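You operate a simulated robot arm through the tools that you are given. There is no shell and no other tool.

You are at the controls of a simulated two-armed robot. One attempt, no reset.

## Task
Align the bench centres until marks one and three read alike.
Fine: lower the probe and read at one, slide the carriage to three; free the offset lever before you turn the knob and lock it after; end with the probe raised. Where these are worked on the way, their far stop is far enough and under half their travel is too little: offset lever.
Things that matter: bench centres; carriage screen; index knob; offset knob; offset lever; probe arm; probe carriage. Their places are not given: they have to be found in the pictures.

The check looks at the end state, three seconds after you hand in, the way a careful person would. Anything else that was tipped, shoved, dropped, spilled or broken makes it a failure.

## Robot
Two 7-joint arms with fingered hands on one trunk that stands fixed in place. Base frame: the origin is at the foot of the trunk, x ahead of it, y to its left, z up; the work surface is at about z = 0.82. Lengths are in m, angles in degrees, forces in N, time in s.
The left shoulder is at [0.042, 0.163, 1.061], the right one opposite. Payload 4 kg a hand.
The TCP of each hand is the grasp point between the finger pads, 0.036 m short of the fingertips. In the tool frame z runs along the fingers and y along their closing line. Largest opening 0.124 m; the body of the gripper starts 0.042 m behind the TCP. The gripper is a hand of 4 fingers: y runs from the thumb to the fingers, the wrist lies at [-0.015, -0.099, -0.189] in the tool frame, and closing takes about 1.5 s.
Orientation is that of the tool frame in the base frame, as a unit quaternion [w, x, y, z]. With the fingers straight down and the wrist toward the robot, the tool's x, y and z point along [0, 1, 0], [1, 0, 0] and [0, 0, -1] of the base frame.

## Interface
- The arms move only by the tool drive_tool. It takes "left_deltas", "right_deltas" or both (then of equal length, played together; a hand with none holds still); each is a list that holds one entry, the list of rows, each a list of 7 numbers: the finger opening in m, from 0 to 0.124, then the shift along the base's x, y, z in m, then the turn, a rotation vector about the base's x, y, z in degrees. In form: [[[jaw, tx, ty, tz, wx, wy, wz], ...]]. A call has 1 to 20 rows; each row is the pose to reach, as a shift and turn from the pose commanded when the call began. Rows are played at 5 a second. More than 0.05 m and 8.6 degrees between two rows, or a gripper value outside its range, and nothing of the call is played. A pose out of reach is approached as far as the arm can. The call stops where the force on the tool passes 40 N (or 10 N more than at its start, if that is more) or the arm is blocked; 0.2 s more then pass. Each finger travels about 0.045 m/s and halts on what it meets, pressing with about 32 N; the grip force reading is that of the motor and also rises with nothing between the fingers. The clock runs only during rows and for 0.2 s after the last one: add rows that repeat a pose to give the fingers time. The reply holds the time, the measured pose of the TCP, the force on the tool along the base axes, the opening and the grip force, in the units named above and with some noise, with the torque about the TCP (base axes, N m) and any sound that the robot's microphone picked up.
- Cameras (640 x 400 px; columns grow to the right, rows downward): "scene" is now at [0.1554, 0.0077, 1.3344]; the picture's right is [0.10, -0.99, -0.02], its down [-0.09, 0.01, -1.00] and it looks along [0.99, 0.10, -0.08] (base axes); focal length 230 px, centre (320, 200). "left" rides on the left gripper at [-0.075, -0.086, -0.123] in its tool frame; the picture's right is [-0.70, -0.34, 0.63], its down [0.64, -0.68, 0.35] and it looks along [0.32, 0.65, 0.69] (tool axes); focal length 275 px, centre (320, 200). "right" rides on the right gripper at [0.075, -0.086, -0.123] in its tool frame; the picture's right is [-0.70, 0.34, -0.63], its down [-0.65, -0.68, 0.35] and it looks along [-0.32, 0.65, 0.69] (tool axes); focal length 275 px, centre (320, 200).
- snapshot(camera): a new picture of that camera. The clock stands still meanwhile.
- lift_body(by): slides the trunk up (or, below 0, down) by that many m; the arms and the scene camera ride with it, the base frame stays. It gives what a move gives, with no picture.
- hand_shape(shape, hand): the hand has 4 fingers and takes this shape, open, in about a second: jaw (thumb against the fingers, like two jaws); tri (thumb and two fingers); tip (a fingertip pinch); poke (one finger out to press); point (the index stretched); flat (the hand flat); cup (the hand cupped); fist (a fist). The gripper value then closes the fingers along that shape, each until it touches; the sizes above hold for jaw. It gives what a move gives, with no picture.
- head_to(pan, tilt): turns the head with the scene camera to pan (to the left, within 86 degrees either way) and tilt (down, from -29 to 69), counted from straight ahead of the robot. It gives what a move gives.
- point_at(camera, pixels): for up to 12 pixels [column, row] of the newest picture of that camera ("zoom" is the newest enlarged one), the place [x, y, z] in the base frame of the surface seen there, good to about 0.003 m. The clock stands still meanwhile.
- inspect(camera, box): a new picture of the part [left, top, right, bottom] of that camera's present view, enlarged. The clock stands still meanwhile.
- hand_in(): hands the job in; it is judged then, once.

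Unless the task says otherwise, let go and move clear before handing in.

The tools are called after "Request:" as a command line: name --argument value ..., lists and objects as JSON in quotes. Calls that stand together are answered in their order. drive_tool: Moves the arms, as the interface text tells. Its arguments: {"type":"object","properties":{"left_deltas":{"type":"array"},"right_deltas":{"type":"array"}},"required":[]} The other tools are called the same way: lift_body (by) slides the trunk up or down; hand_shape (shape, hand) gives the hand a shape; head_to (pan, tilt) turns the head that bears the scene camera; snapshot (camera) takes a picture; point_at (camera, pixels) gives the place of the surface under pixels of a picture; inspect (camera, box) takes an enlarged picture of a part of a camera's view; hand_in () hands the job in.

At the start:

```text
time_s: 0.0
left_tcp_pos: [0.751, 0.4903, 1.377]
left_ee_rot: [0.0, 0.707, 0.707, 0.0]
left_contact_force: [-0.2, 0.2, -0.4]
left_ft_torque: [0.0, -0.05, 0.0]
left_gripper_width: 0.1236
left_gripper_force: 0.0
left_shape: jaw
right_tcp_pos: [0.6664, -0.1177, 1.4279]
right_ee_rot: [0.0, 0.707, 0.707, 0.0]
right_contact_force: [-0.3, -0.5, 0.4]
right_ft_torque: [0.01, 0.03, -0.01]
right_gripper_width: 0.1239
right_gripper_force: 0.1
right_shape: jaw
trunk travel left (down, up): [-0.225, 0.253]
head pan, tilt: [5.7, -4.0]
```

scene: 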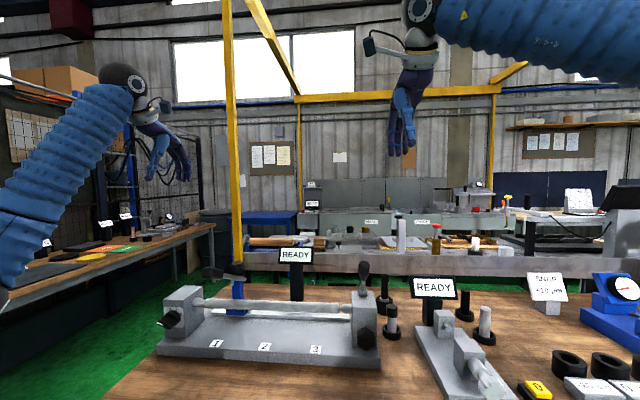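
right: 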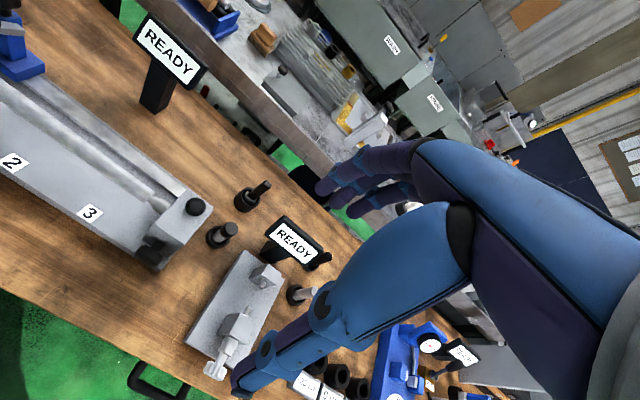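
left: 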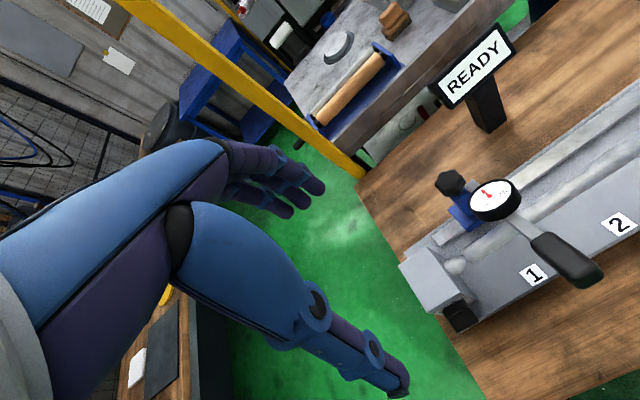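

The scene shows the bench centres at about (270,330) with marks 1, 2, 3, and a screen reading READY behind it. I tilt the head down to see the fixture better.

Request:
head_to --pan 10 --tilt 35

Request:
snapshot --camera "scene"

Request:
inspect --camera "left" --box '[380, 120, 640, 340]'

Request:
inspect --camera "right" --box '[0, 60, 340, 300]'

```text
time_s: 1.1
left_tcp_pos: [0.7505, 0.4899, 1.3754]
left_ee_rot: [0.001, 0.708, 0.707, -0.001]
left_contact_force: [0.0, 0.9, 0.5]
left_ft_torque: [0.02, -0.01, 0.0]
left_gripper_width: 0.1236
left_gripper_force: 0.0
left_shape: jaw
right_tcp_pos: [0.666, -0.117, 1.4294]
right_ee_rot: [-0.001, 0.708, 0.707, 0.001]
right_contact_force: [0.1, -0.3, 0.1]
right_ft_torque: [-0.01, 0.0, -0.01]
right_gripper_width: 0.1238
right_gripper_force: 0.1
right_shape: jaw
trunk travel left (down, up): [-0.225, 0.253]
head pan, tilt: [10.0, 35.0]
```

```text
taken
```

scene: 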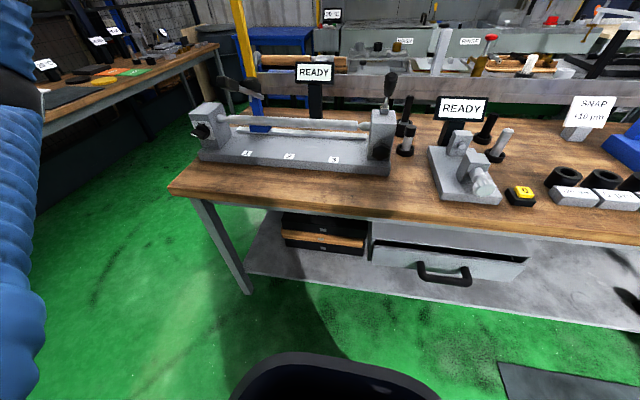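

```text
1.82 times, centred on (510, 230) of left
```

zoom: 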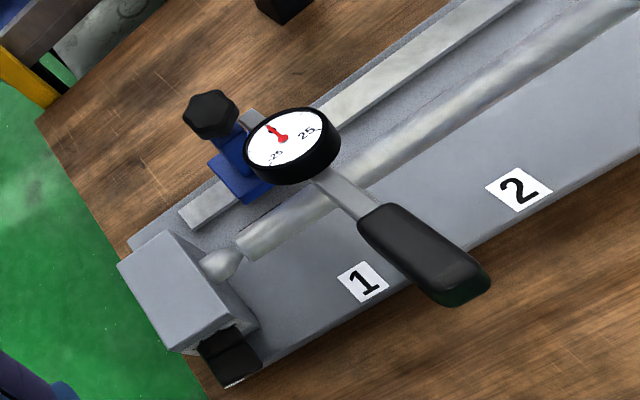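

```text
1.67 times, centred on (170, 180) of right
```

zoom: 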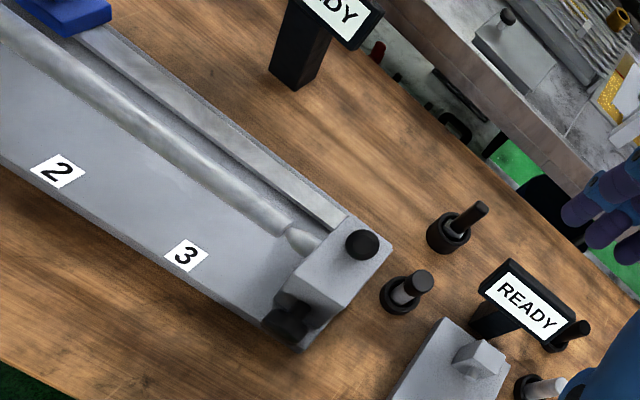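

The fixture is visible at (200-395, 70-180). I enlarge its parts.

Request:
inspect --camera "scene" --box '[180, 60, 300, 180]'

Request:
inspect --camera "scene" --box '[320, 60, 420, 180]'

Request:
inspect --camera "scene" --box '[420, 80, 640, 220]'

Request:
point_at --camera "scene" --pixels '[[201, 131], [213, 113], [252, 98], [314, 72], [247, 153], [289, 156], [334, 160], [389, 85], [383, 110], [382, 148], [362, 125], [225, 85]]'

Request:
point_at --camera "left" --pixels '[[451, 184], [491, 199], [480, 218], [527, 230], [569, 262], [462, 316], [430, 284], [453, 266], [533, 273], [619, 224], [462, 208], [590, 272]]'

```text
3.33 times, centred on (240, 120) of scene
```

zoom: 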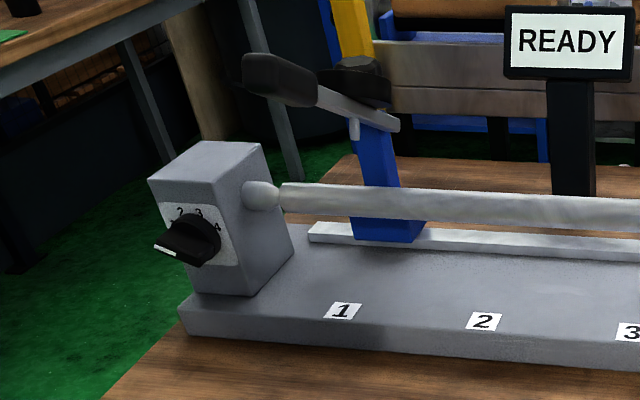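

```text
3.33 times, centred on (370, 120) of scene
```

zoom: 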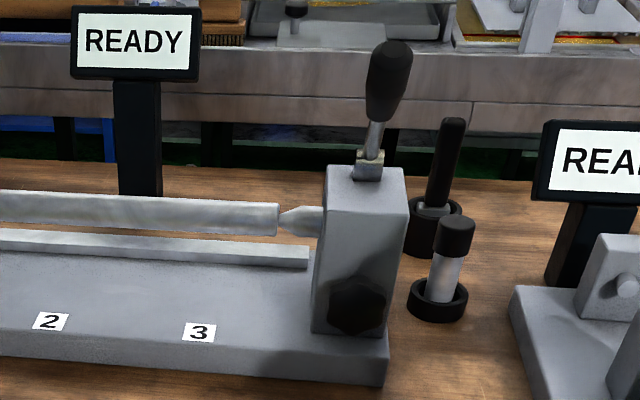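

```text
2.86 times, centred on (530, 150) of scene
```

zoom: 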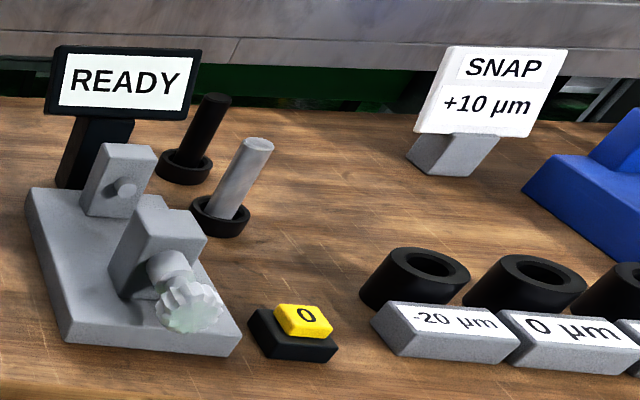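

```text
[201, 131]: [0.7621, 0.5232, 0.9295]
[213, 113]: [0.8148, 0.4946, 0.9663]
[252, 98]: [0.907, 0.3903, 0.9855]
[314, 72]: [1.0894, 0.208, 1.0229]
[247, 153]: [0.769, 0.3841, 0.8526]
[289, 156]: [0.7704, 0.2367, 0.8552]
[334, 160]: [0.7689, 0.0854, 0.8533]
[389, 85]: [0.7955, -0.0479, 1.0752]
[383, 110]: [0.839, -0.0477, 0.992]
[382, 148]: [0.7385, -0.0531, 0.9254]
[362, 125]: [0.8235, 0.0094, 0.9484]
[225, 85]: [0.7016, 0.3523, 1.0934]
```

```text
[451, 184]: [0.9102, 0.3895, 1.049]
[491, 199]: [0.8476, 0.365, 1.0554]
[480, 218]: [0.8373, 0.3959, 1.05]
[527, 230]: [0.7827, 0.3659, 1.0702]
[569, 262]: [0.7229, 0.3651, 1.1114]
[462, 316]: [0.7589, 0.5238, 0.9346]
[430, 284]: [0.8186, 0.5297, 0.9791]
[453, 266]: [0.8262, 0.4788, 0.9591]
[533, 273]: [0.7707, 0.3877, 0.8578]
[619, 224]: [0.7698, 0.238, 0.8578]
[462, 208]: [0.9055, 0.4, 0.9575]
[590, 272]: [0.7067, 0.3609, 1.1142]
```

The carriage (blue post, zoom of left cam) stands at mark 1 with the probe handle raised at about [0.70, 0.36, 1.11]. The offset lever is at [0.80,-0.05,1.075] and the offset knob at [0.74,-0.05,0.925]. I yaw the left hand and bring it above the handle for a closer look.

Request:
drive_tool --left_deltas '[[[0.124, 0, -0.01, -0.01, 0, 0, -8], [0.124, -0.005, -0.02, -0.02, 0, 0, -16], [0.124, -0.01, -0.03, -0.03, 0, 0, -24], [0.124, -0.015, -0.04, -0.04, 0, 0, -32], [0.124, -0.02, -0.05, -0.05, 0, 0, -40], [0.124, -0.025, -0.06, -0.06, 0, 0, -48], [0.124, -0.03, -0.08, -0.07, 0, 0, -56], [0.124, -0.03, -0.1, -0.08, 0, 0, -64], [0.124, -0.03, -0.11, -0.09, 0, 0, -72], [0.124, -0.03, -0.12, -0.1, 0, 0, -80], [0.124, -0.03, -0.13, -0.11, 0, 0, -88], [0.124, -0.03, -0.13, -0.11, 0, 0, -90], [0.124, -0.03, -0.13, -0.11, 0, 0, -90]]]'

Request:
snapshot --camera "left"

Request:
snapshot --camera "scene"

```text
time_s: 3.9
left_tcp_pos: [0.7223, 0.3591, 1.2667]
left_ee_rot: [0.0, 1.0, 0.0, 0.0]
left_contact_force: [0.8, -0.4, 0.1]
left_ft_torque: [0.0, 0.02, 0.01]
left_gripper_width: 0.1236
left_gripper_force: 0.1
left_shape: jaw
right_tcp_pos: [0.6663, -0.1169, 1.4282]
right_ee_rot: [0.001, 0.707, 0.707, 0.001]
right_contact_force: [-0.4, -0.4, 0.8]
right_ft_torque: [0.04, -0.02, 0.02]
right_gripper_width: 0.1235
right_gripper_force: 0.1
right_shape: jaw
trunk travel left (down, up): [-0.225, 0.253]
head pan, tilt: [10.0, 35.0]
```

```text
taken
```

left: 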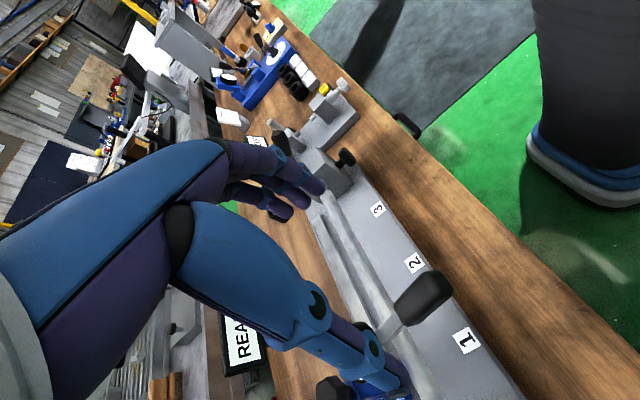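

```text
taken
```

scene: 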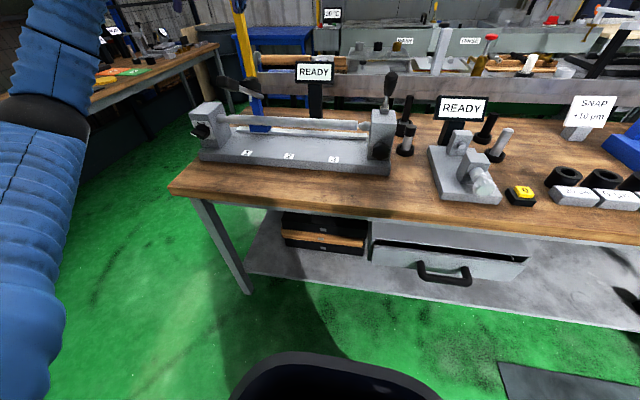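

The left hand is above the handle (left cam pixel (425,297)), with TCP near [0.722,0.359,1.267]. I measure the handle and look more closely.

Request:
point_at --camera "left" --pixels '[[425, 297], [440, 282], [405, 305], [415, 310], [390, 325], [465, 341], [415, 263], [377, 209], [347, 158], [330, 180], [432, 300], [448, 290]]'

Request:
inspect --camera "left" --box '[300, 240, 500, 400]'

Request:
inspect --camera "left" --box '[260, 110, 420, 230]'

Request:
inspect --camera "scene" --box '[190, 70, 270, 150]'

```text
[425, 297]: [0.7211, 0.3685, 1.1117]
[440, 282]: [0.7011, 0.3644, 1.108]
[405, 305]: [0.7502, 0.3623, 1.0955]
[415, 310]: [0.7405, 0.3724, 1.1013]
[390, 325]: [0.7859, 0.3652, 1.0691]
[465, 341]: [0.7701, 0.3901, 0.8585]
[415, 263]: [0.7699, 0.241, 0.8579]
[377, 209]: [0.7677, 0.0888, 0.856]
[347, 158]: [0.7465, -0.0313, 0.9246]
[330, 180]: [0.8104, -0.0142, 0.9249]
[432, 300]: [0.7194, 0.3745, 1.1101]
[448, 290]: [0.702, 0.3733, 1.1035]
```

```text
2.50 times, centred on (400, 320) of left
```

zoom: 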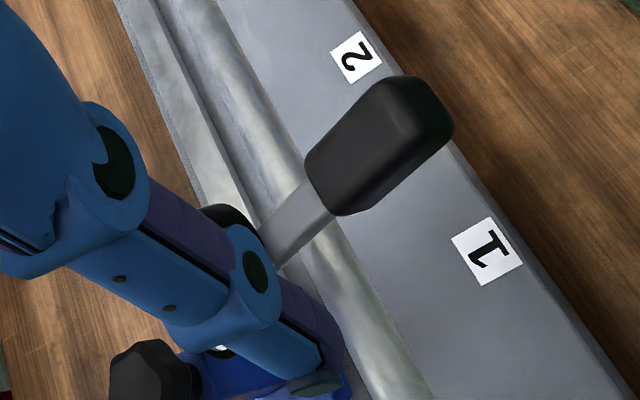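

```text
3.33 times, centred on (340, 170) of left
```

zoom: 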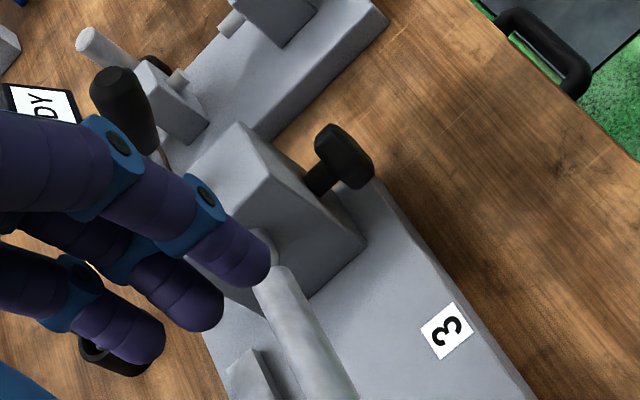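

```text
5.00 times, centred on (230, 110) of scene
```

zoom: 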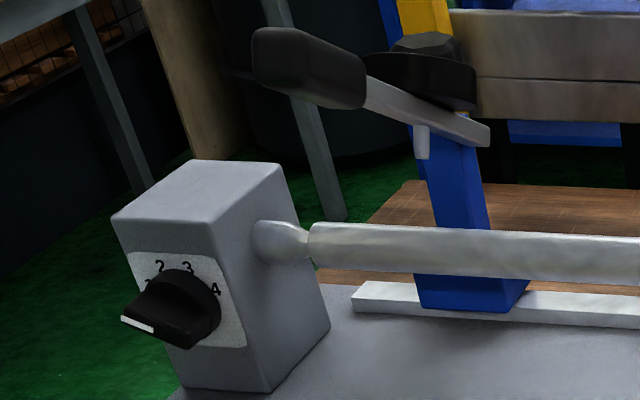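

The handle centre is about [0.72, 0.367, 1.108], roughly 0.03 wide, and the white stylus hangs under the arm. I lower the left hand with narrowed fingers to straddle the handle.

Request:
drive_tool --left_deltas '[[[0.1, 0, 0.008, -0.02, 0, 0, 0], [0.09, -0.0, 0.008, -0.04, 0, 0, 0], [0.08, -0.0, 0.008, -0.06, 0, 0, 0], [0.08, -0.0, 0.008, -0.08, 0, 0, 0], [0.08, 0, 0.008, -0.1, 0, 0, 0], [0.08, 0, 0.008, -0.115, 0, 0, 0], [0.08, 0, 0.008, -0.13, 0, 0, 0], [0.08, 0, 0.008, -0.13, 0, 0, 0]]]'

Request:
snapshot --camera "left"

Request:
snapshot --camera "scene"

```text
time_s: 5.7
left_tcp_pos: [0.7216, 0.3676, 1.1371]
left_ee_rot: [0.0, 1.0, 0.0, 0.0]
left_contact_force: [-0.1, 0.0, -0.4]
left_ft_torque: [0.01, 0.01, -0.04]
left_gripper_width: 0.0803
left_gripper_force: 0.0
left_shape: jaw
right_tcp_pos: [0.6648, -0.1178, 1.4293]
right_ee_rot: [0.001, 0.707, 0.707, 0.0]
right_contact_force: [-0.5, -0.1, -0.1]
right_ft_torque: [-0.01, 0.02, 0.01]
right_gripper_width: 0.1238
right_gripper_force: 0.1
right_shape: jaw
trunk travel left (down, up): [-0.225, 0.253]
head pan, tilt: [10.0, 35.0]
```

```text
taken
```

left: 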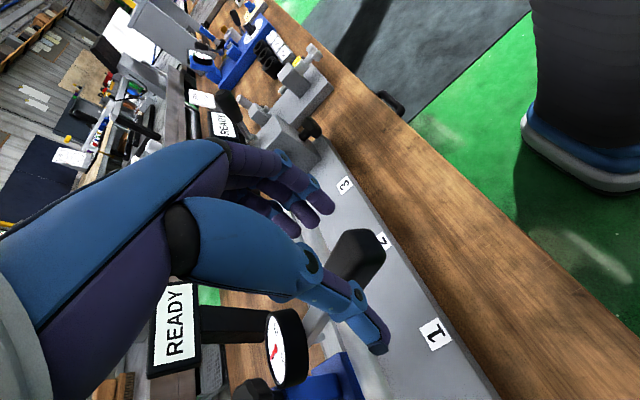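

```text
taken
```

scene: 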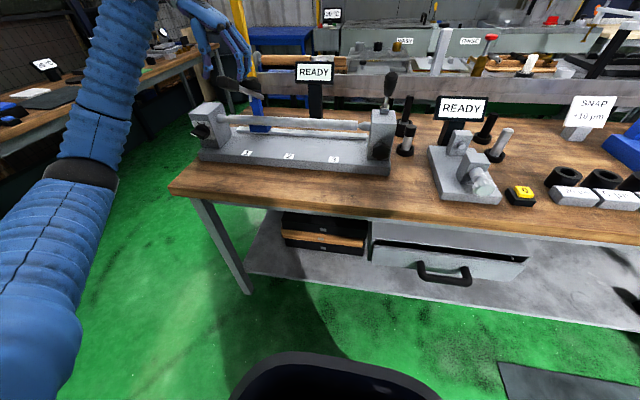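

The handle lies between the thumb and fingers (left cam (355,260)). I descend slowly so the palm presses the handle down.

Request:
drive_tool --left_deltas '[[[0.08, 0, 0, -0.015, 0, 0, 0], [0.08, 0, 0, -0.03, 0, 0, 0], [0.08, 0, 0, -0.04, 0, 0, 0], [0.08, 0, 0, -0.05, 0, 0, 0], [0.08, 0, 0, -0.06, 0, 0, 0], [0.08, 0, 0, -0.07, 0, 0, 0], [0.08, 0, 0, -0.08, 0, 0, 0]]]'

Request:
snapshot --camera "left"

Request:
inspect --camera "scene" --box '[180, 40, 360, 180]'

```text
time_s: 7.2
left_tcp_pos: [0.722, 0.3675, 1.0572]
left_ee_rot: [0.0, 1.0, -0.001, 0.0]
left_contact_force: [-1.3, 2.0, 0.4]
left_ft_torque: [-0.04, -0.03, 0.03]
left_gripper_width: 0.0802
left_gripper_force: 0.1
left_shape: jaw
right_tcp_pos: [0.665, -0.1171, 1.4293]
right_ee_rot: [0.0, 0.706, 0.708, 0.0]
right_contact_force: [0.1, 0.5, 0.0]
right_ft_torque: [0.0, 0.01, -0.01]
right_gripper_width: 0.1237
right_gripper_force: 0.1
right_shape: jaw
trunk travel left (down, up): [-0.225, 0.253]
head pan, tilt: [10.0, 35.0]
```

```text
taken
```

left: 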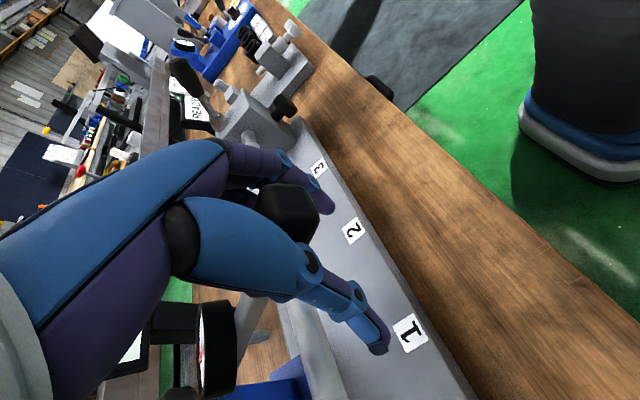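

```text
2.86 times, centred on (270, 110) of scene
```

zoom: 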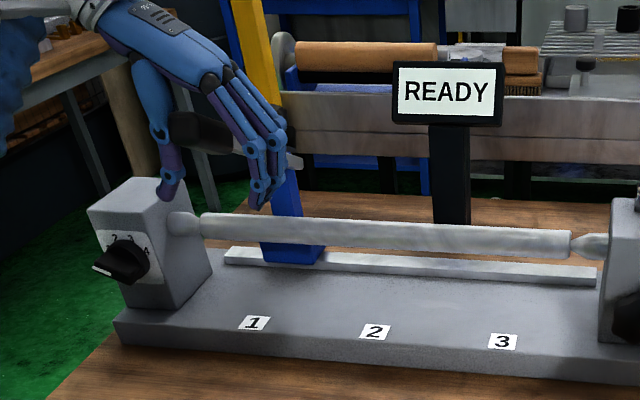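

Contact is barely starting (force about 2 N), and the handle sits in the palm. I keep going down.

Request:
drive_tool --left_deltas '[[[0.08, 0, 0, -0.01, 0, 0, 0], [0.08, 0, 0, -0.02, 0, 0, 0], [0.08, 0, 0, -0.03, 0, 0, 0], [0.08, 0, 0, -0.03, 0, 0, 0]]]'

Request:
snapshot --camera "left"

Request:
inspect --camera "scene" --box '[180, 40, 360, 180]'

```text
time_s: 8.2
left_tcp_pos: [0.7203, 0.3665, 1.0276]
left_ee_rot: [-0.001, 1.0, 0.001, 0.0]
left_contact_force: [-0.6, 2.5, 0.0]
left_ft_torque: [-0.12, -0.02, -0.02]
left_gripper_width: 0.0805
left_gripper_force: 0.1
left_shape: jaw
right_tcp_pos: [0.6649, -0.1161, 1.4294]
right_ee_rot: [0.0, 0.707, 0.707, 0.0]
right_contact_force: [0.4, -0.5, -0.1]
right_ft_torque: [0.01, 0.02, 0.0]
right_gripper_width: 0.1238
right_gripper_force: 0.1
right_shape: jaw
trunk travel left (down, up): [-0.225, 0.253]
head pan, tilt: [10.0, 35.0]
```

```text
taken
```

left: 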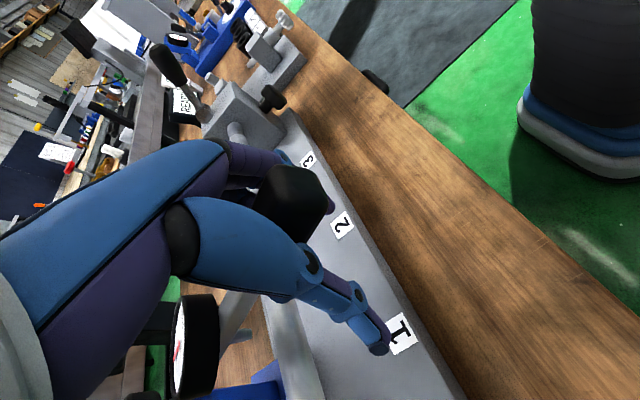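

```text
2.86 times, centred on (270, 110) of scene
```

zoom: 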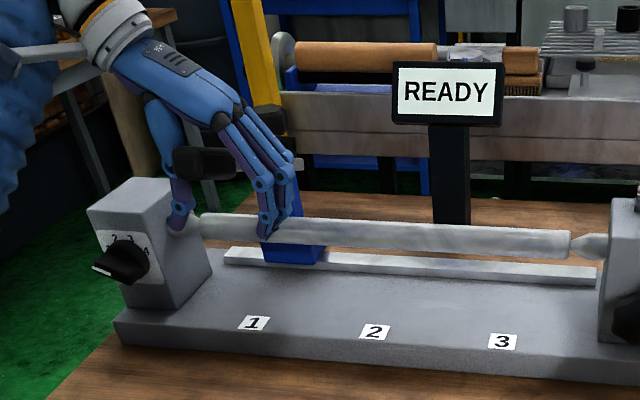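

The handle has moved down with the hand. I check its position and the post's.

Request:
point_at --camera "left" --pixels '[[290, 200], [310, 190], [270, 200], [310, 215], [240, 310], [190, 345], [398, 333]]'

Request:
inspect --camera "left" --box '[140, 160, 420, 400]'

```text
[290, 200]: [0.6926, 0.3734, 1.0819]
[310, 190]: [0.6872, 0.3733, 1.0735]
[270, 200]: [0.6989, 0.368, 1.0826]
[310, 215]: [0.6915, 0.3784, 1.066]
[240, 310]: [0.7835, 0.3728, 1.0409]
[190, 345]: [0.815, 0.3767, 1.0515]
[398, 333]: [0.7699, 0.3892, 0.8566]
```

```text
1.67 times, centred on (280, 280) of left
```

zoom: 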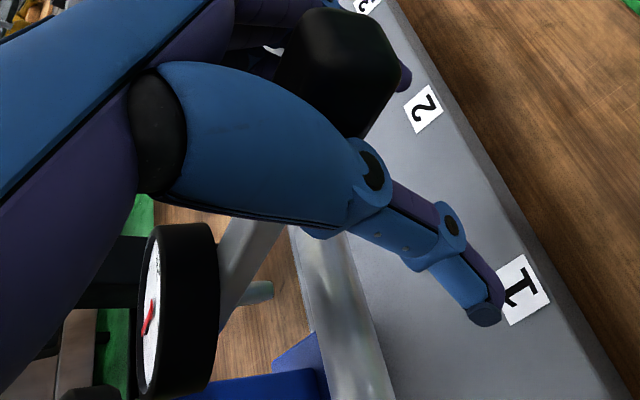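

The handle tip dropped from about 1.105 to 1.075 and the stylus is nearing the bar. I continue down in small steps.

Request:
drive_tool --left_deltas '[[[0.08, 0, 0.002, -0.01, 0, 0, 0], [0.08, 0, 0.003, -0.02, 0, 0, 0], [0.08, 0, 0.003, -0.03, 0, 0, 0], [0.08, 0, 0.003, -0.04, 0, 0, 0], [0.08, 0, 0.003, -0.05, 0, 0, 0]]]'

Request:
snapshot --camera "left"

Request:
inspect --camera "scene" --box '[180, 40, 360, 180]'

```text
time_s: 9.4
left_tcp_pos: [0.7229, 0.3706, 0.9738]
left_ee_rot: [0.0, 1.0, 0.0, -0.001]
left_contact_force: [-0.2, 0.0, 0.1]
left_ft_torque: [-0.03, -0.05, -0.03]
left_gripper_width: 0.0806
left_gripper_force: 0.1
left_shape: jaw
right_tcp_pos: [0.6653, -0.1166, 1.4286]
right_ee_rot: [0.0, 0.707, 0.707, 0.0]
right_contact_force: [0.0, 0.5, -0.9]
right_ft_torque: [0.04, 0.0, -0.03]
right_gripper_width: 0.1237
right_gripper_force: 0.0
right_shape: jaw
trunk travel left (down, up): [-0.225, 0.253]
head pan, tilt: [10.0, 35.0]
```

```text
taken
```

left: 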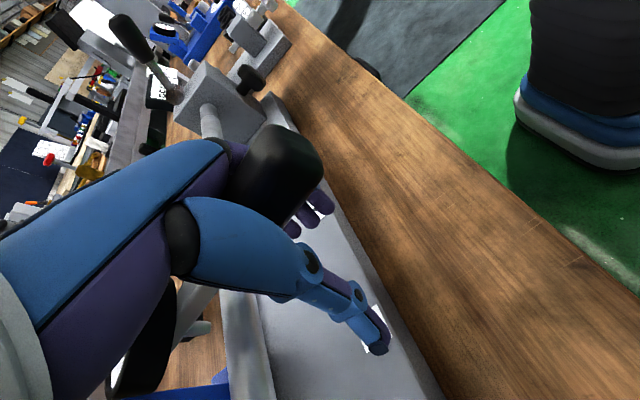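

```text
2.86 times, centred on (270, 110) of scene
```

zoom: 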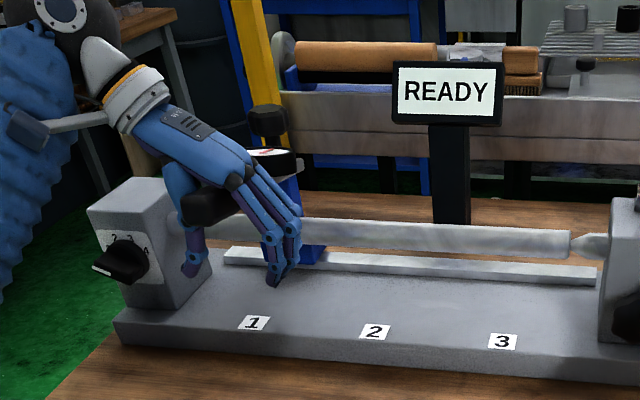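

The arm is now nearly level (scene zoom dial at (275,155)). I press a bit more and watch the force for the stop.

Request:
drive_tool --left_deltas '[[[0.08, 0, 0, -0.008, 0, 0, 0], [0.08, 0, 0, -0.016, 0, 0, 0], [0.08, 0, 0, -0.024, 0, 0, 0], [0.08, 0, 0, -0.032, 0, 0, 0]]]'

Request:
inspect --camera "left" --box '[80, 160, 360, 400]'

Request:
inspect --camera "scene" --box '[180, 40, 360, 180]'

```text
time_s: 10.4
left_tcp_pos: [0.7233, 0.3704, 0.9429]
left_ee_rot: [0.0, 1.0, 0.0, -0.001]
left_contact_force: [0.2, 1.5, -0.6]
left_ft_torque: [-0.07, -0.05, 0.02]
left_gripper_width: 0.0805
left_gripper_force: 0.2
left_shape: jaw
right_tcp_pos: [0.6654, -0.1162, 1.429]
right_ee_rot: [0.0, 0.707, 0.707, 0.0]
right_contact_force: [-0.5, 0.2, -0.1]
right_ft_torque: [0.02, 0.03, -0.01]
right_gripper_width: 0.1237
right_gripper_force: 0.1
right_shape: jaw
trunk travel left (down, up): [-0.225, 0.253]
head pan, tilt: [10.0, 35.0]
```

```text
1.67 times, centred on (220, 280) of left
```

zoom: 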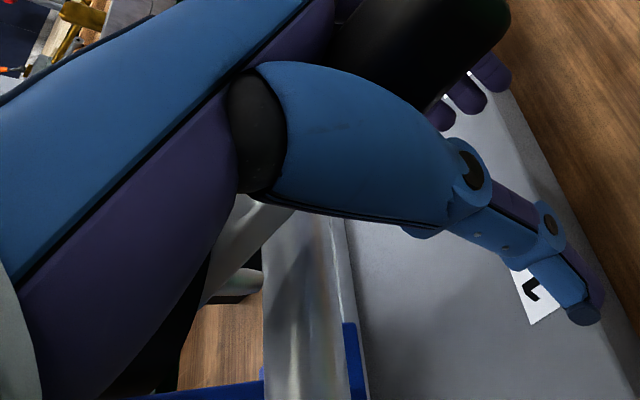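

```text
2.86 times, centred on (270, 110) of scene
```

zoom: 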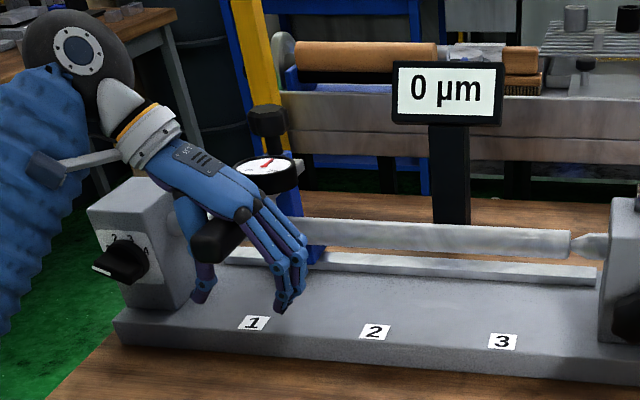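

The screen now shows "0 µm", so the probe is reading. I check whether it is fully down by pressing slightly further.

Request:
drive_tool --left_deltas '[[[0.08, 0, 0, -0.006, 0, 0, 0], [0.08, 0, 0, -0.012, 0, 0, 0], [0.08, 0, 0, -0.018, 0, 0, 0], [0.08, 0, 0, -0.024, 0, 0, 0]]]'

Request:
inspect --camera "left" --box '[80, 160, 360, 400]'

Request:
inspect --camera "scene" --box '[180, 40, 360, 180]'

```text
time_s: 11.3
left_tcp_pos: [0.7224, 0.3707, 0.9339]
left_ee_rot: [0.003, 1.0, 0.003, 0.006]
left_contact_force: [-1.5, -1.1, 23.1]
left_ft_torque: [-0.42, 0.07, -0.06]
left_gripper_width: 0.0806
left_gripper_force: 0.0
left_shape: jaw
right_tcp_pos: [0.6654, -0.1179, 1.4284]
right_ee_rot: [0.0, 0.706, 0.708, 0.0]
right_contact_force: [0.0, -0.1, -0.7]
right_ft_torque: [0.01, 0.05, -0.02]
right_gripper_width: 0.1239
right_gripper_force: 0.0
right_shape: jaw
trunk travel left (down, up): [-0.225, 0.253]
head pan, tilt: [10.0, 35.0]
stopped in row 4 (left hand): the force on the tool passed its limit at 47 N (the readings are from after the stop); the commanded pose is now the measured one
```

```text
1.67 times, centred on (220, 280) of left
```

zoom: 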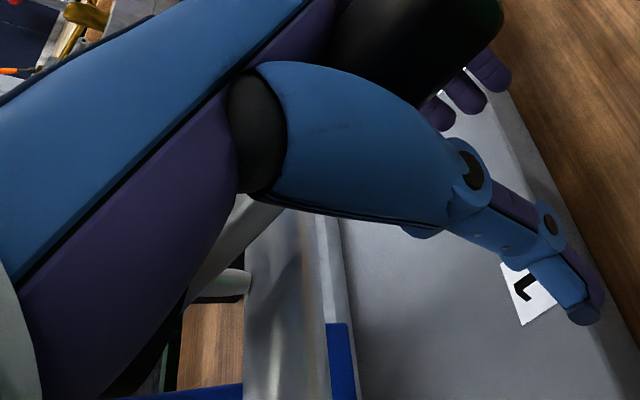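

```text
2.86 times, centred on (270, 110) of scene
```

zoom: 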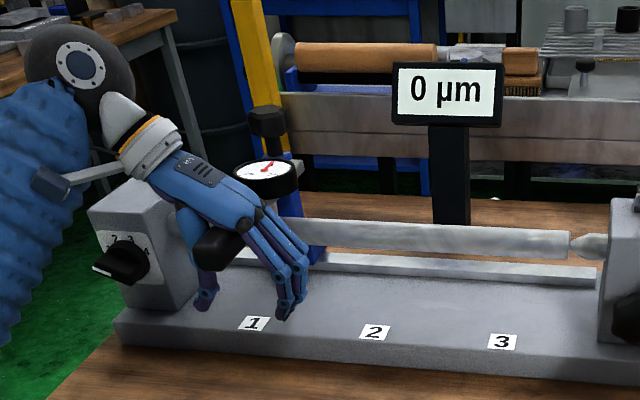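

The probe hit its stop (47 N) and reads 0 µm at mark one. I ease the hand up, narrow the fingers around the handle and check that the reading holds.

Request:
drive_tool --left_deltas '[[[0.07, 0, 0, 0.01, 0, 0, 0], [0.06, -0.005, 0, 0.018, 0, 0, 0], [0.05, -0.01, 0, 0.018, 0, 0, 0], [0.05, -0.01, 0, 0.018, 0, 0, 0]]]'

Request:
snapshot --camera "left"

Request:
inspect --camera "scene" --box '[180, 40, 360, 180]'

Request:
point_at --camera "zoom" --pixels '[[265, 175], [268, 120], [313, 245], [285, 205], [253, 323], [265, 195], [210, 240]]'

```text
time_s: 12.3
left_tcp_pos: [0.7128, 0.3721, 0.9496]
left_ee_rot: [0.002, 1.0, 0.001, 0.004]
left_contact_force: [1.4, 2.1, 0.2]
left_ft_torque: [-0.1, 0.05, -0.04]
left_gripper_width: 0.0511
left_gripper_force: 0.2
left_shape: jaw
right_tcp_pos: [0.6655, -0.1174, 1.428]
right_ee_rot: [0.0, 0.707, 0.707, -0.001]
right_contact_force: [0.2, 0.3, 0.0]
right_ft_torque: [0.01, 0.0, -0.02]
right_gripper_width: 0.1237
right_gripper_force: 0.0
right_shape: jaw
trunk travel left (down, up): [-0.225, 0.253]
head pan, tilt: [10.0, 35.0]
```

```text
taken
```

left: 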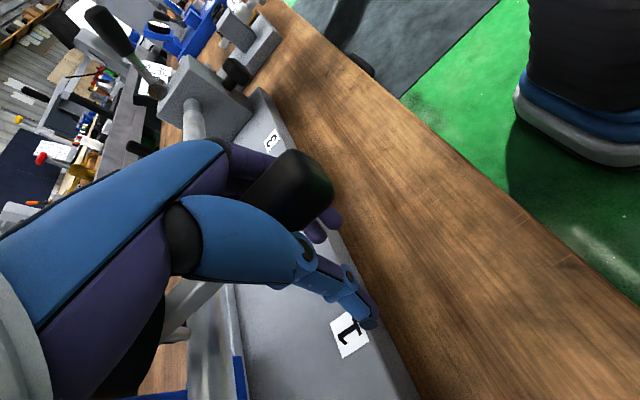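

```text
2.86 times, centred on (270, 110) of scene
```

zoom: 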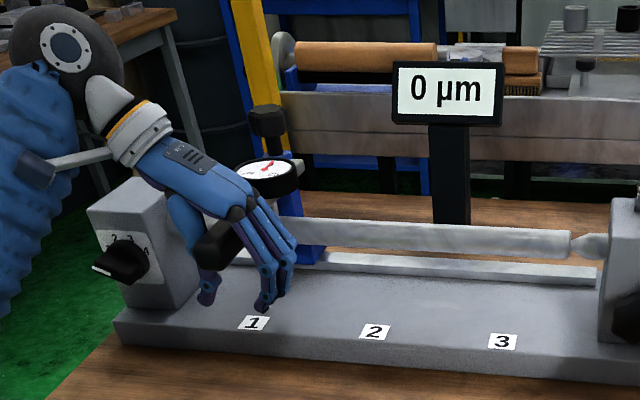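

```text
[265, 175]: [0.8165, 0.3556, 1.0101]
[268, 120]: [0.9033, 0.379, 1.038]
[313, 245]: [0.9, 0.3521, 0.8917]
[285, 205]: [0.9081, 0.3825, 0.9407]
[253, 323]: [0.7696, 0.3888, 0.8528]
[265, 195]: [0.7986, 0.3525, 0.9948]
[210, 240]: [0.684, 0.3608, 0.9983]
```

Reading stays at 0 µm with the hand eased. I check the stylus y against mark 1's (0.388).

Request:
inspect --camera "left" --box '[120, 260, 280, 400]'

Request:
point_at --camera "left" --pixels '[[172, 336], [182, 333], [190, 300], [205, 290], [240, 380], [160, 394], [265, 190], [290, 175], [310, 190], [300, 205]]'

```text
2.86 times, centred on (200, 330) of left
```

zoom: 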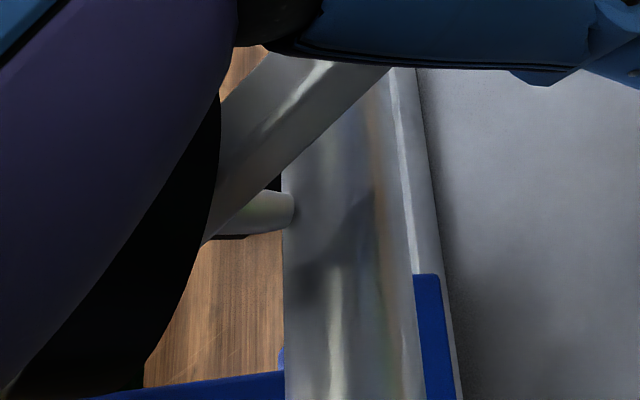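

```text
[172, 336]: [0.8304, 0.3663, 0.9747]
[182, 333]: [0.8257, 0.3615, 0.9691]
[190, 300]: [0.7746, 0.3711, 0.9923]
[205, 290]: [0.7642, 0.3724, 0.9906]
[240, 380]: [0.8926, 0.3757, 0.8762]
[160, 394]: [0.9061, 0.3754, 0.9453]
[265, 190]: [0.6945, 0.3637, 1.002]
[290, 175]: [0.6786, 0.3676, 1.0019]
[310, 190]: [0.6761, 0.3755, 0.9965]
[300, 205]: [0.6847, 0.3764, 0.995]
```

The stylus is at y≈0.365, about 2 cm short of mark 1 (0.388). I nudge the handle toward +y to line it up and re-read.

Request:
drive_tool --left_deltas '[[[0.05, 0, 0.006, 0, 0, 0, 0], [0.05, 0, 0.012, 0, 0, 0, 0], [0.05, 0, 0.018, 0, 0, 0, 0], [0.05, 0, 0.024, 0, 0, 0, 0], [0.05, 0, 0.028, 0, 0, 0, 0], [0.05, 0, 0.028, 0, 0, 0, 0]]]'

Request:
snapshot --camera "left"

Request:
inspect --camera "scene" --box '[180, 40, 360, 180]'

Request:
point_at --camera "left" --pixels '[[172, 336], [182, 333], [190, 300], [205, 290], [240, 380], [160, 394], [265, 190], [290, 175], [310, 190], [300, 205]]'

```text
time_s: 13.4
left_tcp_pos: [0.7121, 0.3899, 0.949]
left_ee_rot: [0.004, 1.0, -0.004, 0.005]
left_contact_force: [3.1, -43.1, 8.3]
left_ft_torque: [1.97, 0.22, 0.55]
left_gripper_width: 0.0538
left_gripper_force: 0.0
left_shape: jaw
right_tcp_pos: [0.6662, -0.1195, 1.4294]
right_ee_rot: [-0.001, 0.707, 0.708, 0.001]
right_contact_force: [0.2, 0.3, 0.4]
right_ft_torque: [-0.03, -0.03, 0.0]
right_gripper_width: 0.1241
right_gripper_force: 0.1
right_shape: jaw
trunk travel left (down, up): [-0.225, 0.253]
head pan, tilt: [10.0, 35.0]
stopped in row 5 (left hand): the force on the tool passed its limit at 47 N (the readings are from after the stop); the commanded pose is now the measured one
```

```text
taken
```

left: 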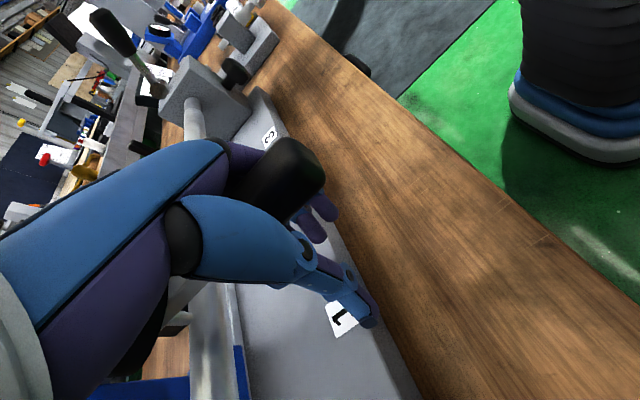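

```text
2.86 times, centred on (270, 110) of scene
```

zoom: 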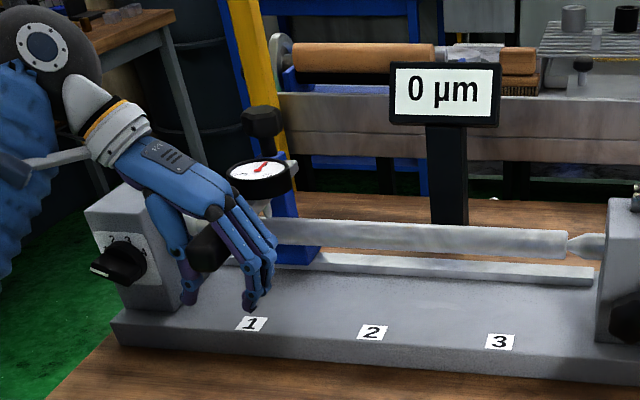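

```text
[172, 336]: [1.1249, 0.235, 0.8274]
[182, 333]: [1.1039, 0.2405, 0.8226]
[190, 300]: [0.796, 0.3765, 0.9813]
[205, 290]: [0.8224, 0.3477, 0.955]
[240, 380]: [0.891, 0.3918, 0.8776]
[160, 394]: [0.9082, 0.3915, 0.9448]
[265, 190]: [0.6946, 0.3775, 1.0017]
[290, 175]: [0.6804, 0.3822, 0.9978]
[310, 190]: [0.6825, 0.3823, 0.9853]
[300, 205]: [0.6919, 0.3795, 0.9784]
```

The carriage moved about 1.5 cm toward mark 1 and then met a stop (47 N), still at 0 µm. I relax the push and re-measure.

Request:
drive_tool --left_deltas '[[[0.055, 0, -0.004, 0, 0, 0, 0], [0.055, 0, -0.008, 0, 0, 0, 0], [0.055, 0, -0.008, 0, 0, 0, 0]]]'

Request:
snapshot --camera "left"

Request:
inspect --camera "scene" --box '[180, 40, 360, 180]'

Request:
inspect --camera "left" --box '[80, 240, 280, 400]'

```text
time_s: 14.2
left_tcp_pos: [0.7133, 0.3869, 0.9488]
left_ee_rot: [0.003, 1.0, -0.001, 0.004]
left_contact_force: [-0.7, -5.6, 5.4]
left_ft_torque: [0.03, 0.03, 0.05]
left_gripper_width: 0.0556
left_gripper_force: 0.1
left_shape: jaw
right_tcp_pos: [0.6664, -0.117, 1.4294]
right_ee_rot: [-0.001, 0.707, 0.707, 0.0]
right_contact_force: [0.5, 0.3, -0.3]
right_ft_torque: [-0.01, -0.02, 0.01]
right_gripper_width: 0.1237
right_gripper_force: 0.0
right_shape: jaw
trunk travel left (down, up): [-0.225, 0.253]
head pan, tilt: [10.0, 35.0]
```

```text
taken
```

left: 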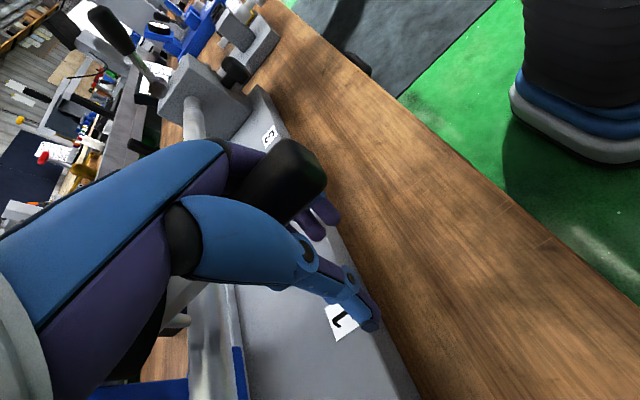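

```text
2.86 times, centred on (270, 110) of scene
```

zoom: 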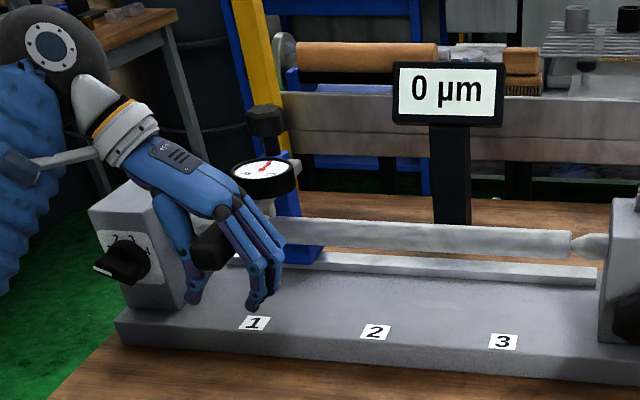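

```text
2.50 times, centred on (180, 320) of left
```

zoom: 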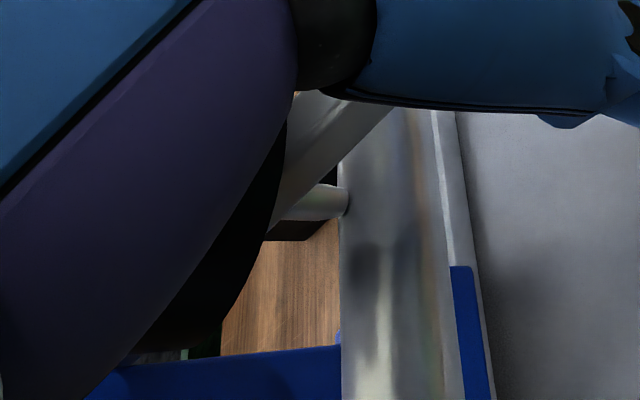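

The carriage sits at mark one reading 0 µm. I now slide it toward mark three by pushing the handle with the thumb side.

Request:
drive_tool --left_deltas '[[[0.055, 0, -0.015, 0, 0, 0, 0], [0.055, 0, -0.03, 0, 0, 0, 0], [0.055, 0, -0.045, 0, 0, 0, 0], [0.055, 0, -0.06, 0, 0, 0, 0], [0.055, 0, -0.075, 0, 0, 0, 0], [0.055, 0, -0.09, 0, 0, 0, 0], [0.055, 0, -0.105, 0, 0, 0, 0], [0.055, 0, -0.12, 0, 0, 0, 0], [0.055, 0, -0.135, 0, 0, 0, 0], [0.055, 0, -0.15, 0, 0, 0, 0], [0.055, 0, -0.165, 0, 0, 0, 0], [0.055, 0, -0.18, 0, 0, 0, 0], [0.055, 0, -0.195, 0, 0, 0, 0], [0.055, 0, -0.21, 0, 0, 0, 0], [0.055, 0, -0.225, 0, 0, 0, 0], [0.055, 0, -0.24, 0, 0, 0, 0], [0.055, 0, -0.25, 0, 0, 0, 0], [0.055, 0, -0.26, 0, 0, 0, 0], [0.055, 0, -0.26, 0, 0, 0, 0]]]'

Request:
snapshot --camera "scene"

Request:
inspect --camera "scene" --box '[240, 40, 420, 180]'

Request:
snapshot --camera "left"

```text
time_s: 18.2
left_tcp_pos: [0.7131, 0.1277, 0.9482]
left_ee_rot: [0.004, 1.0, 0.0, 0.005]
left_contact_force: [-0.2, 1.3, 0.4]
left_ft_torque: [-0.1, -0.01, -0.01]
left_gripper_width: 0.0559
left_gripper_force: 0.1
left_shape: jaw
right_tcp_pos: [0.6649, -0.1164, 1.4294]
right_ee_rot: [0.0, 0.706, 0.708, 0.0]
right_contact_force: [-0.1, 0.1, 0.3]
right_ft_torque: [-0.02, 0.02, -0.02]
right_gripper_width: 0.1238
right_gripper_force: 0.2
right_shape: jaw
trunk travel left (down, up): [-0.225, 0.253]
head pan, tilt: [10.0, 35.0]
```

```text
taken
```

scene: 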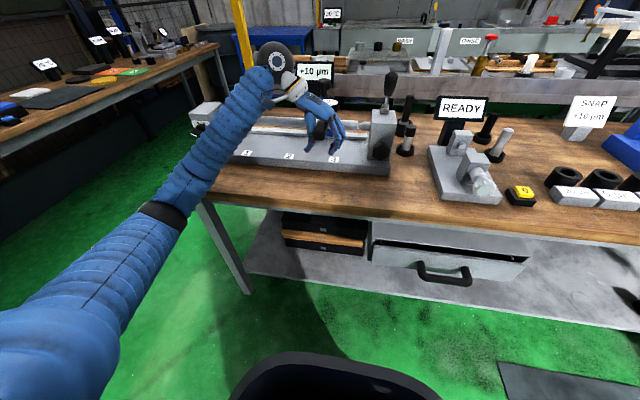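

```text
2.86 times, centred on (330, 110) of scene
```

zoom: 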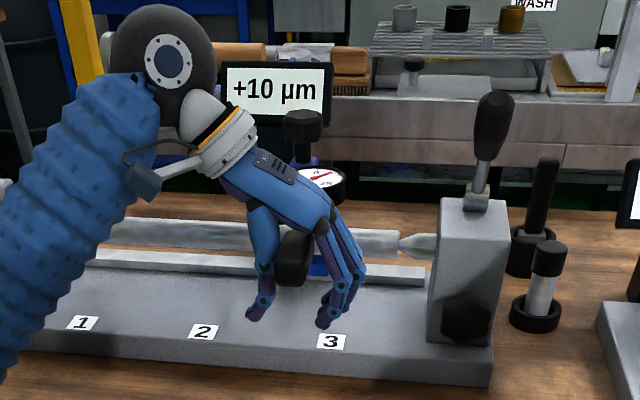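

```text
taken
```

left: 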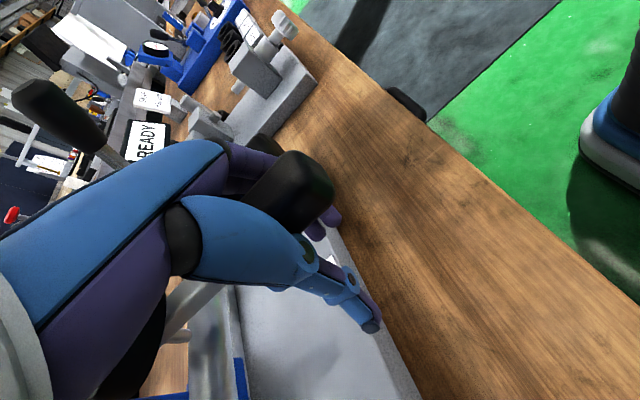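

The screen reads +10 µm with the handle at y≈0.125. I go on the last few centimetres to mark 3.

Request:
drive_tool --left_deltas '[[[0.055, 0, -0.01, 0, 0, 0, 0], [0.055, 0, -0.02, 0, 0, 0, 0], [0.055, 0, -0.028, 0, 0, 0, 0], [0.055, 0, -0.036, 0, 0, 0, 0], [0.055, 0, -0.042, 0, 0, 0, 0], [0.055, 0, -0.048, 0, 0, 0, 0], [0.055, 0, -0.048, 0, 0, 0, 0]]]'

Request:
inspect --camera "scene" --box '[240, 40, 420, 180]'

Request:
snapshot --camera "left"

Request:
point_at --camera "left" --pixels '[[175, 333], [182, 333], [190, 300], [200, 300], [240, 380], [290, 175], [310, 190], [300, 205]]'

```text
time_s: 19.8
left_tcp_pos: [0.7122, 0.0785, 0.95]
left_ee_rot: [0.003, 1.0, 0.0, 0.004]
left_contact_force: [0.4, 0.7, -0.8]
left_ft_torque: [0.03, -0.02, -0.02]
left_gripper_width: 0.0552
left_gripper_force: 0.0
left_shape: jaw
right_tcp_pos: [0.6662, -0.1161, 1.4288]
right_ee_rot: [0.0, 0.706, 0.708, 0.0]
right_contact_force: [-0.6, -0.3, 0.1]
right_ft_torque: [-0.01, 0.02, 0.02]
right_gripper_width: 0.1235
right_gripper_force: 0.1
right_shape: jaw
trunk travel left (down, up): [-0.225, 0.253]
head pan, tilt: [10.0, 35.0]
```

```text
2.86 times, centred on (330, 110) of scene
```

zoom: 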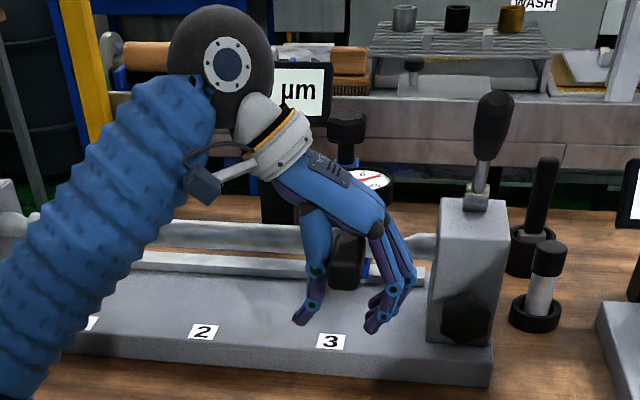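

```text
taken
```

left: 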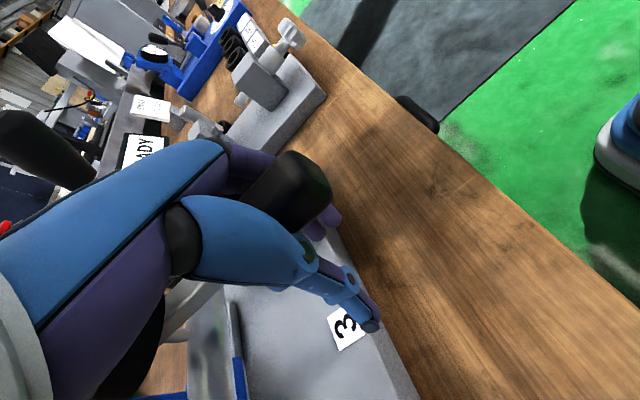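

```text
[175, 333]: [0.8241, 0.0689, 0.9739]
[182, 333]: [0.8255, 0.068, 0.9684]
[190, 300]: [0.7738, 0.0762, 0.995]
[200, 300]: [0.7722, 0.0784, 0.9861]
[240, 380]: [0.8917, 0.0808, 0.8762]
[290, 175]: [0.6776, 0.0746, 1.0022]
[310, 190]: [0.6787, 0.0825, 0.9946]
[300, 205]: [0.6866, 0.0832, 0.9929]
```

The carriage is at y≈0.078, about 8 mm past mark 3 (0.087). I nudge it back, then open and lift the left hand clear so the screen can be read.

Request:
drive_tool --left_deltas '[[[0.055, 0, 0.008, 0, 0, 0, 0], [0.055, 0, 0.014, 0, 0, 0, 0], [0.055, 0, 0.019, 0, 0, 0, 0], [0.055, 0, 0.019, 0, 0, 0, 0], [0.075, 0, 0.009, 0.0, 0, 0, 0], [0.09, 0, 0.009, 0.02, 0, 0, 0], [0.09, 0, 0.009, 0.05, 0, 0, 0], [0.09, 0, 0.009, 0.09, 0, 0, 0], [0.09, 0, 0.009, 0.13, 0, 0, 0], [0.09, -0.02, 0.03, 0.17, 0, 0, 0], [0.09, -0.04, 0.07, 0.2, 0, 0, 0], [0.09, -0.05, 0.11, 0.2, 0, 0, 0], [0.09, -0.06, 0.15, 0.2, 0, 0, 0], [0.09, -0.06, 0.19, 0.2, 0, 0, 0], [0.09, -0.06, 0.23, 0.2, 0, 0, 0], [0.09, -0.06, 0.27, 0.2, 0, 0, 0], [0.09, -0.06, 0.31, 0.2, 0, 0, 0]]]'

Request:
snapshot --camera "scene"

Request:
inspect --camera "scene" --box '[260, 40, 420, 180]'

Request:
point_at --camera "zoom" --pixels '[[290, 340], [340, 230], [270, 290]]'

```text
refused: row 11 steps farther than a row can; nothing moved
```

```text
taken
```

scene: 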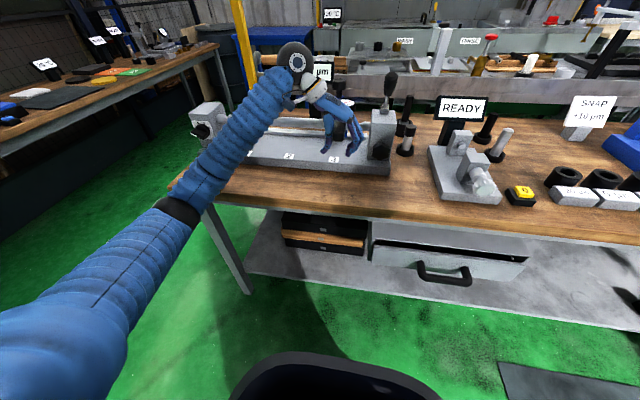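

```text
2.86 times, centred on (340, 110) of scene
```

zoom: 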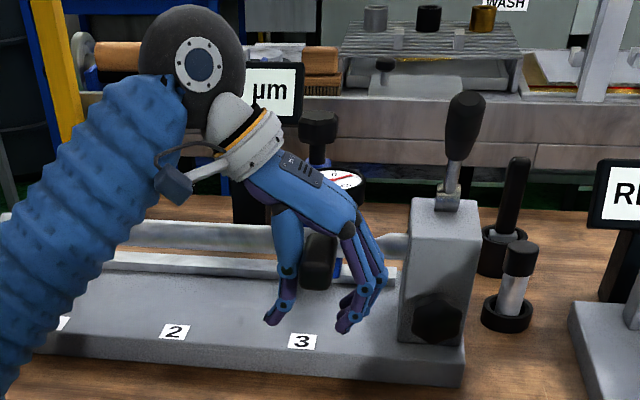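

```text
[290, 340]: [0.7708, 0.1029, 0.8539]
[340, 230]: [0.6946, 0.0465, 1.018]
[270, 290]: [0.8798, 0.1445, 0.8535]
```

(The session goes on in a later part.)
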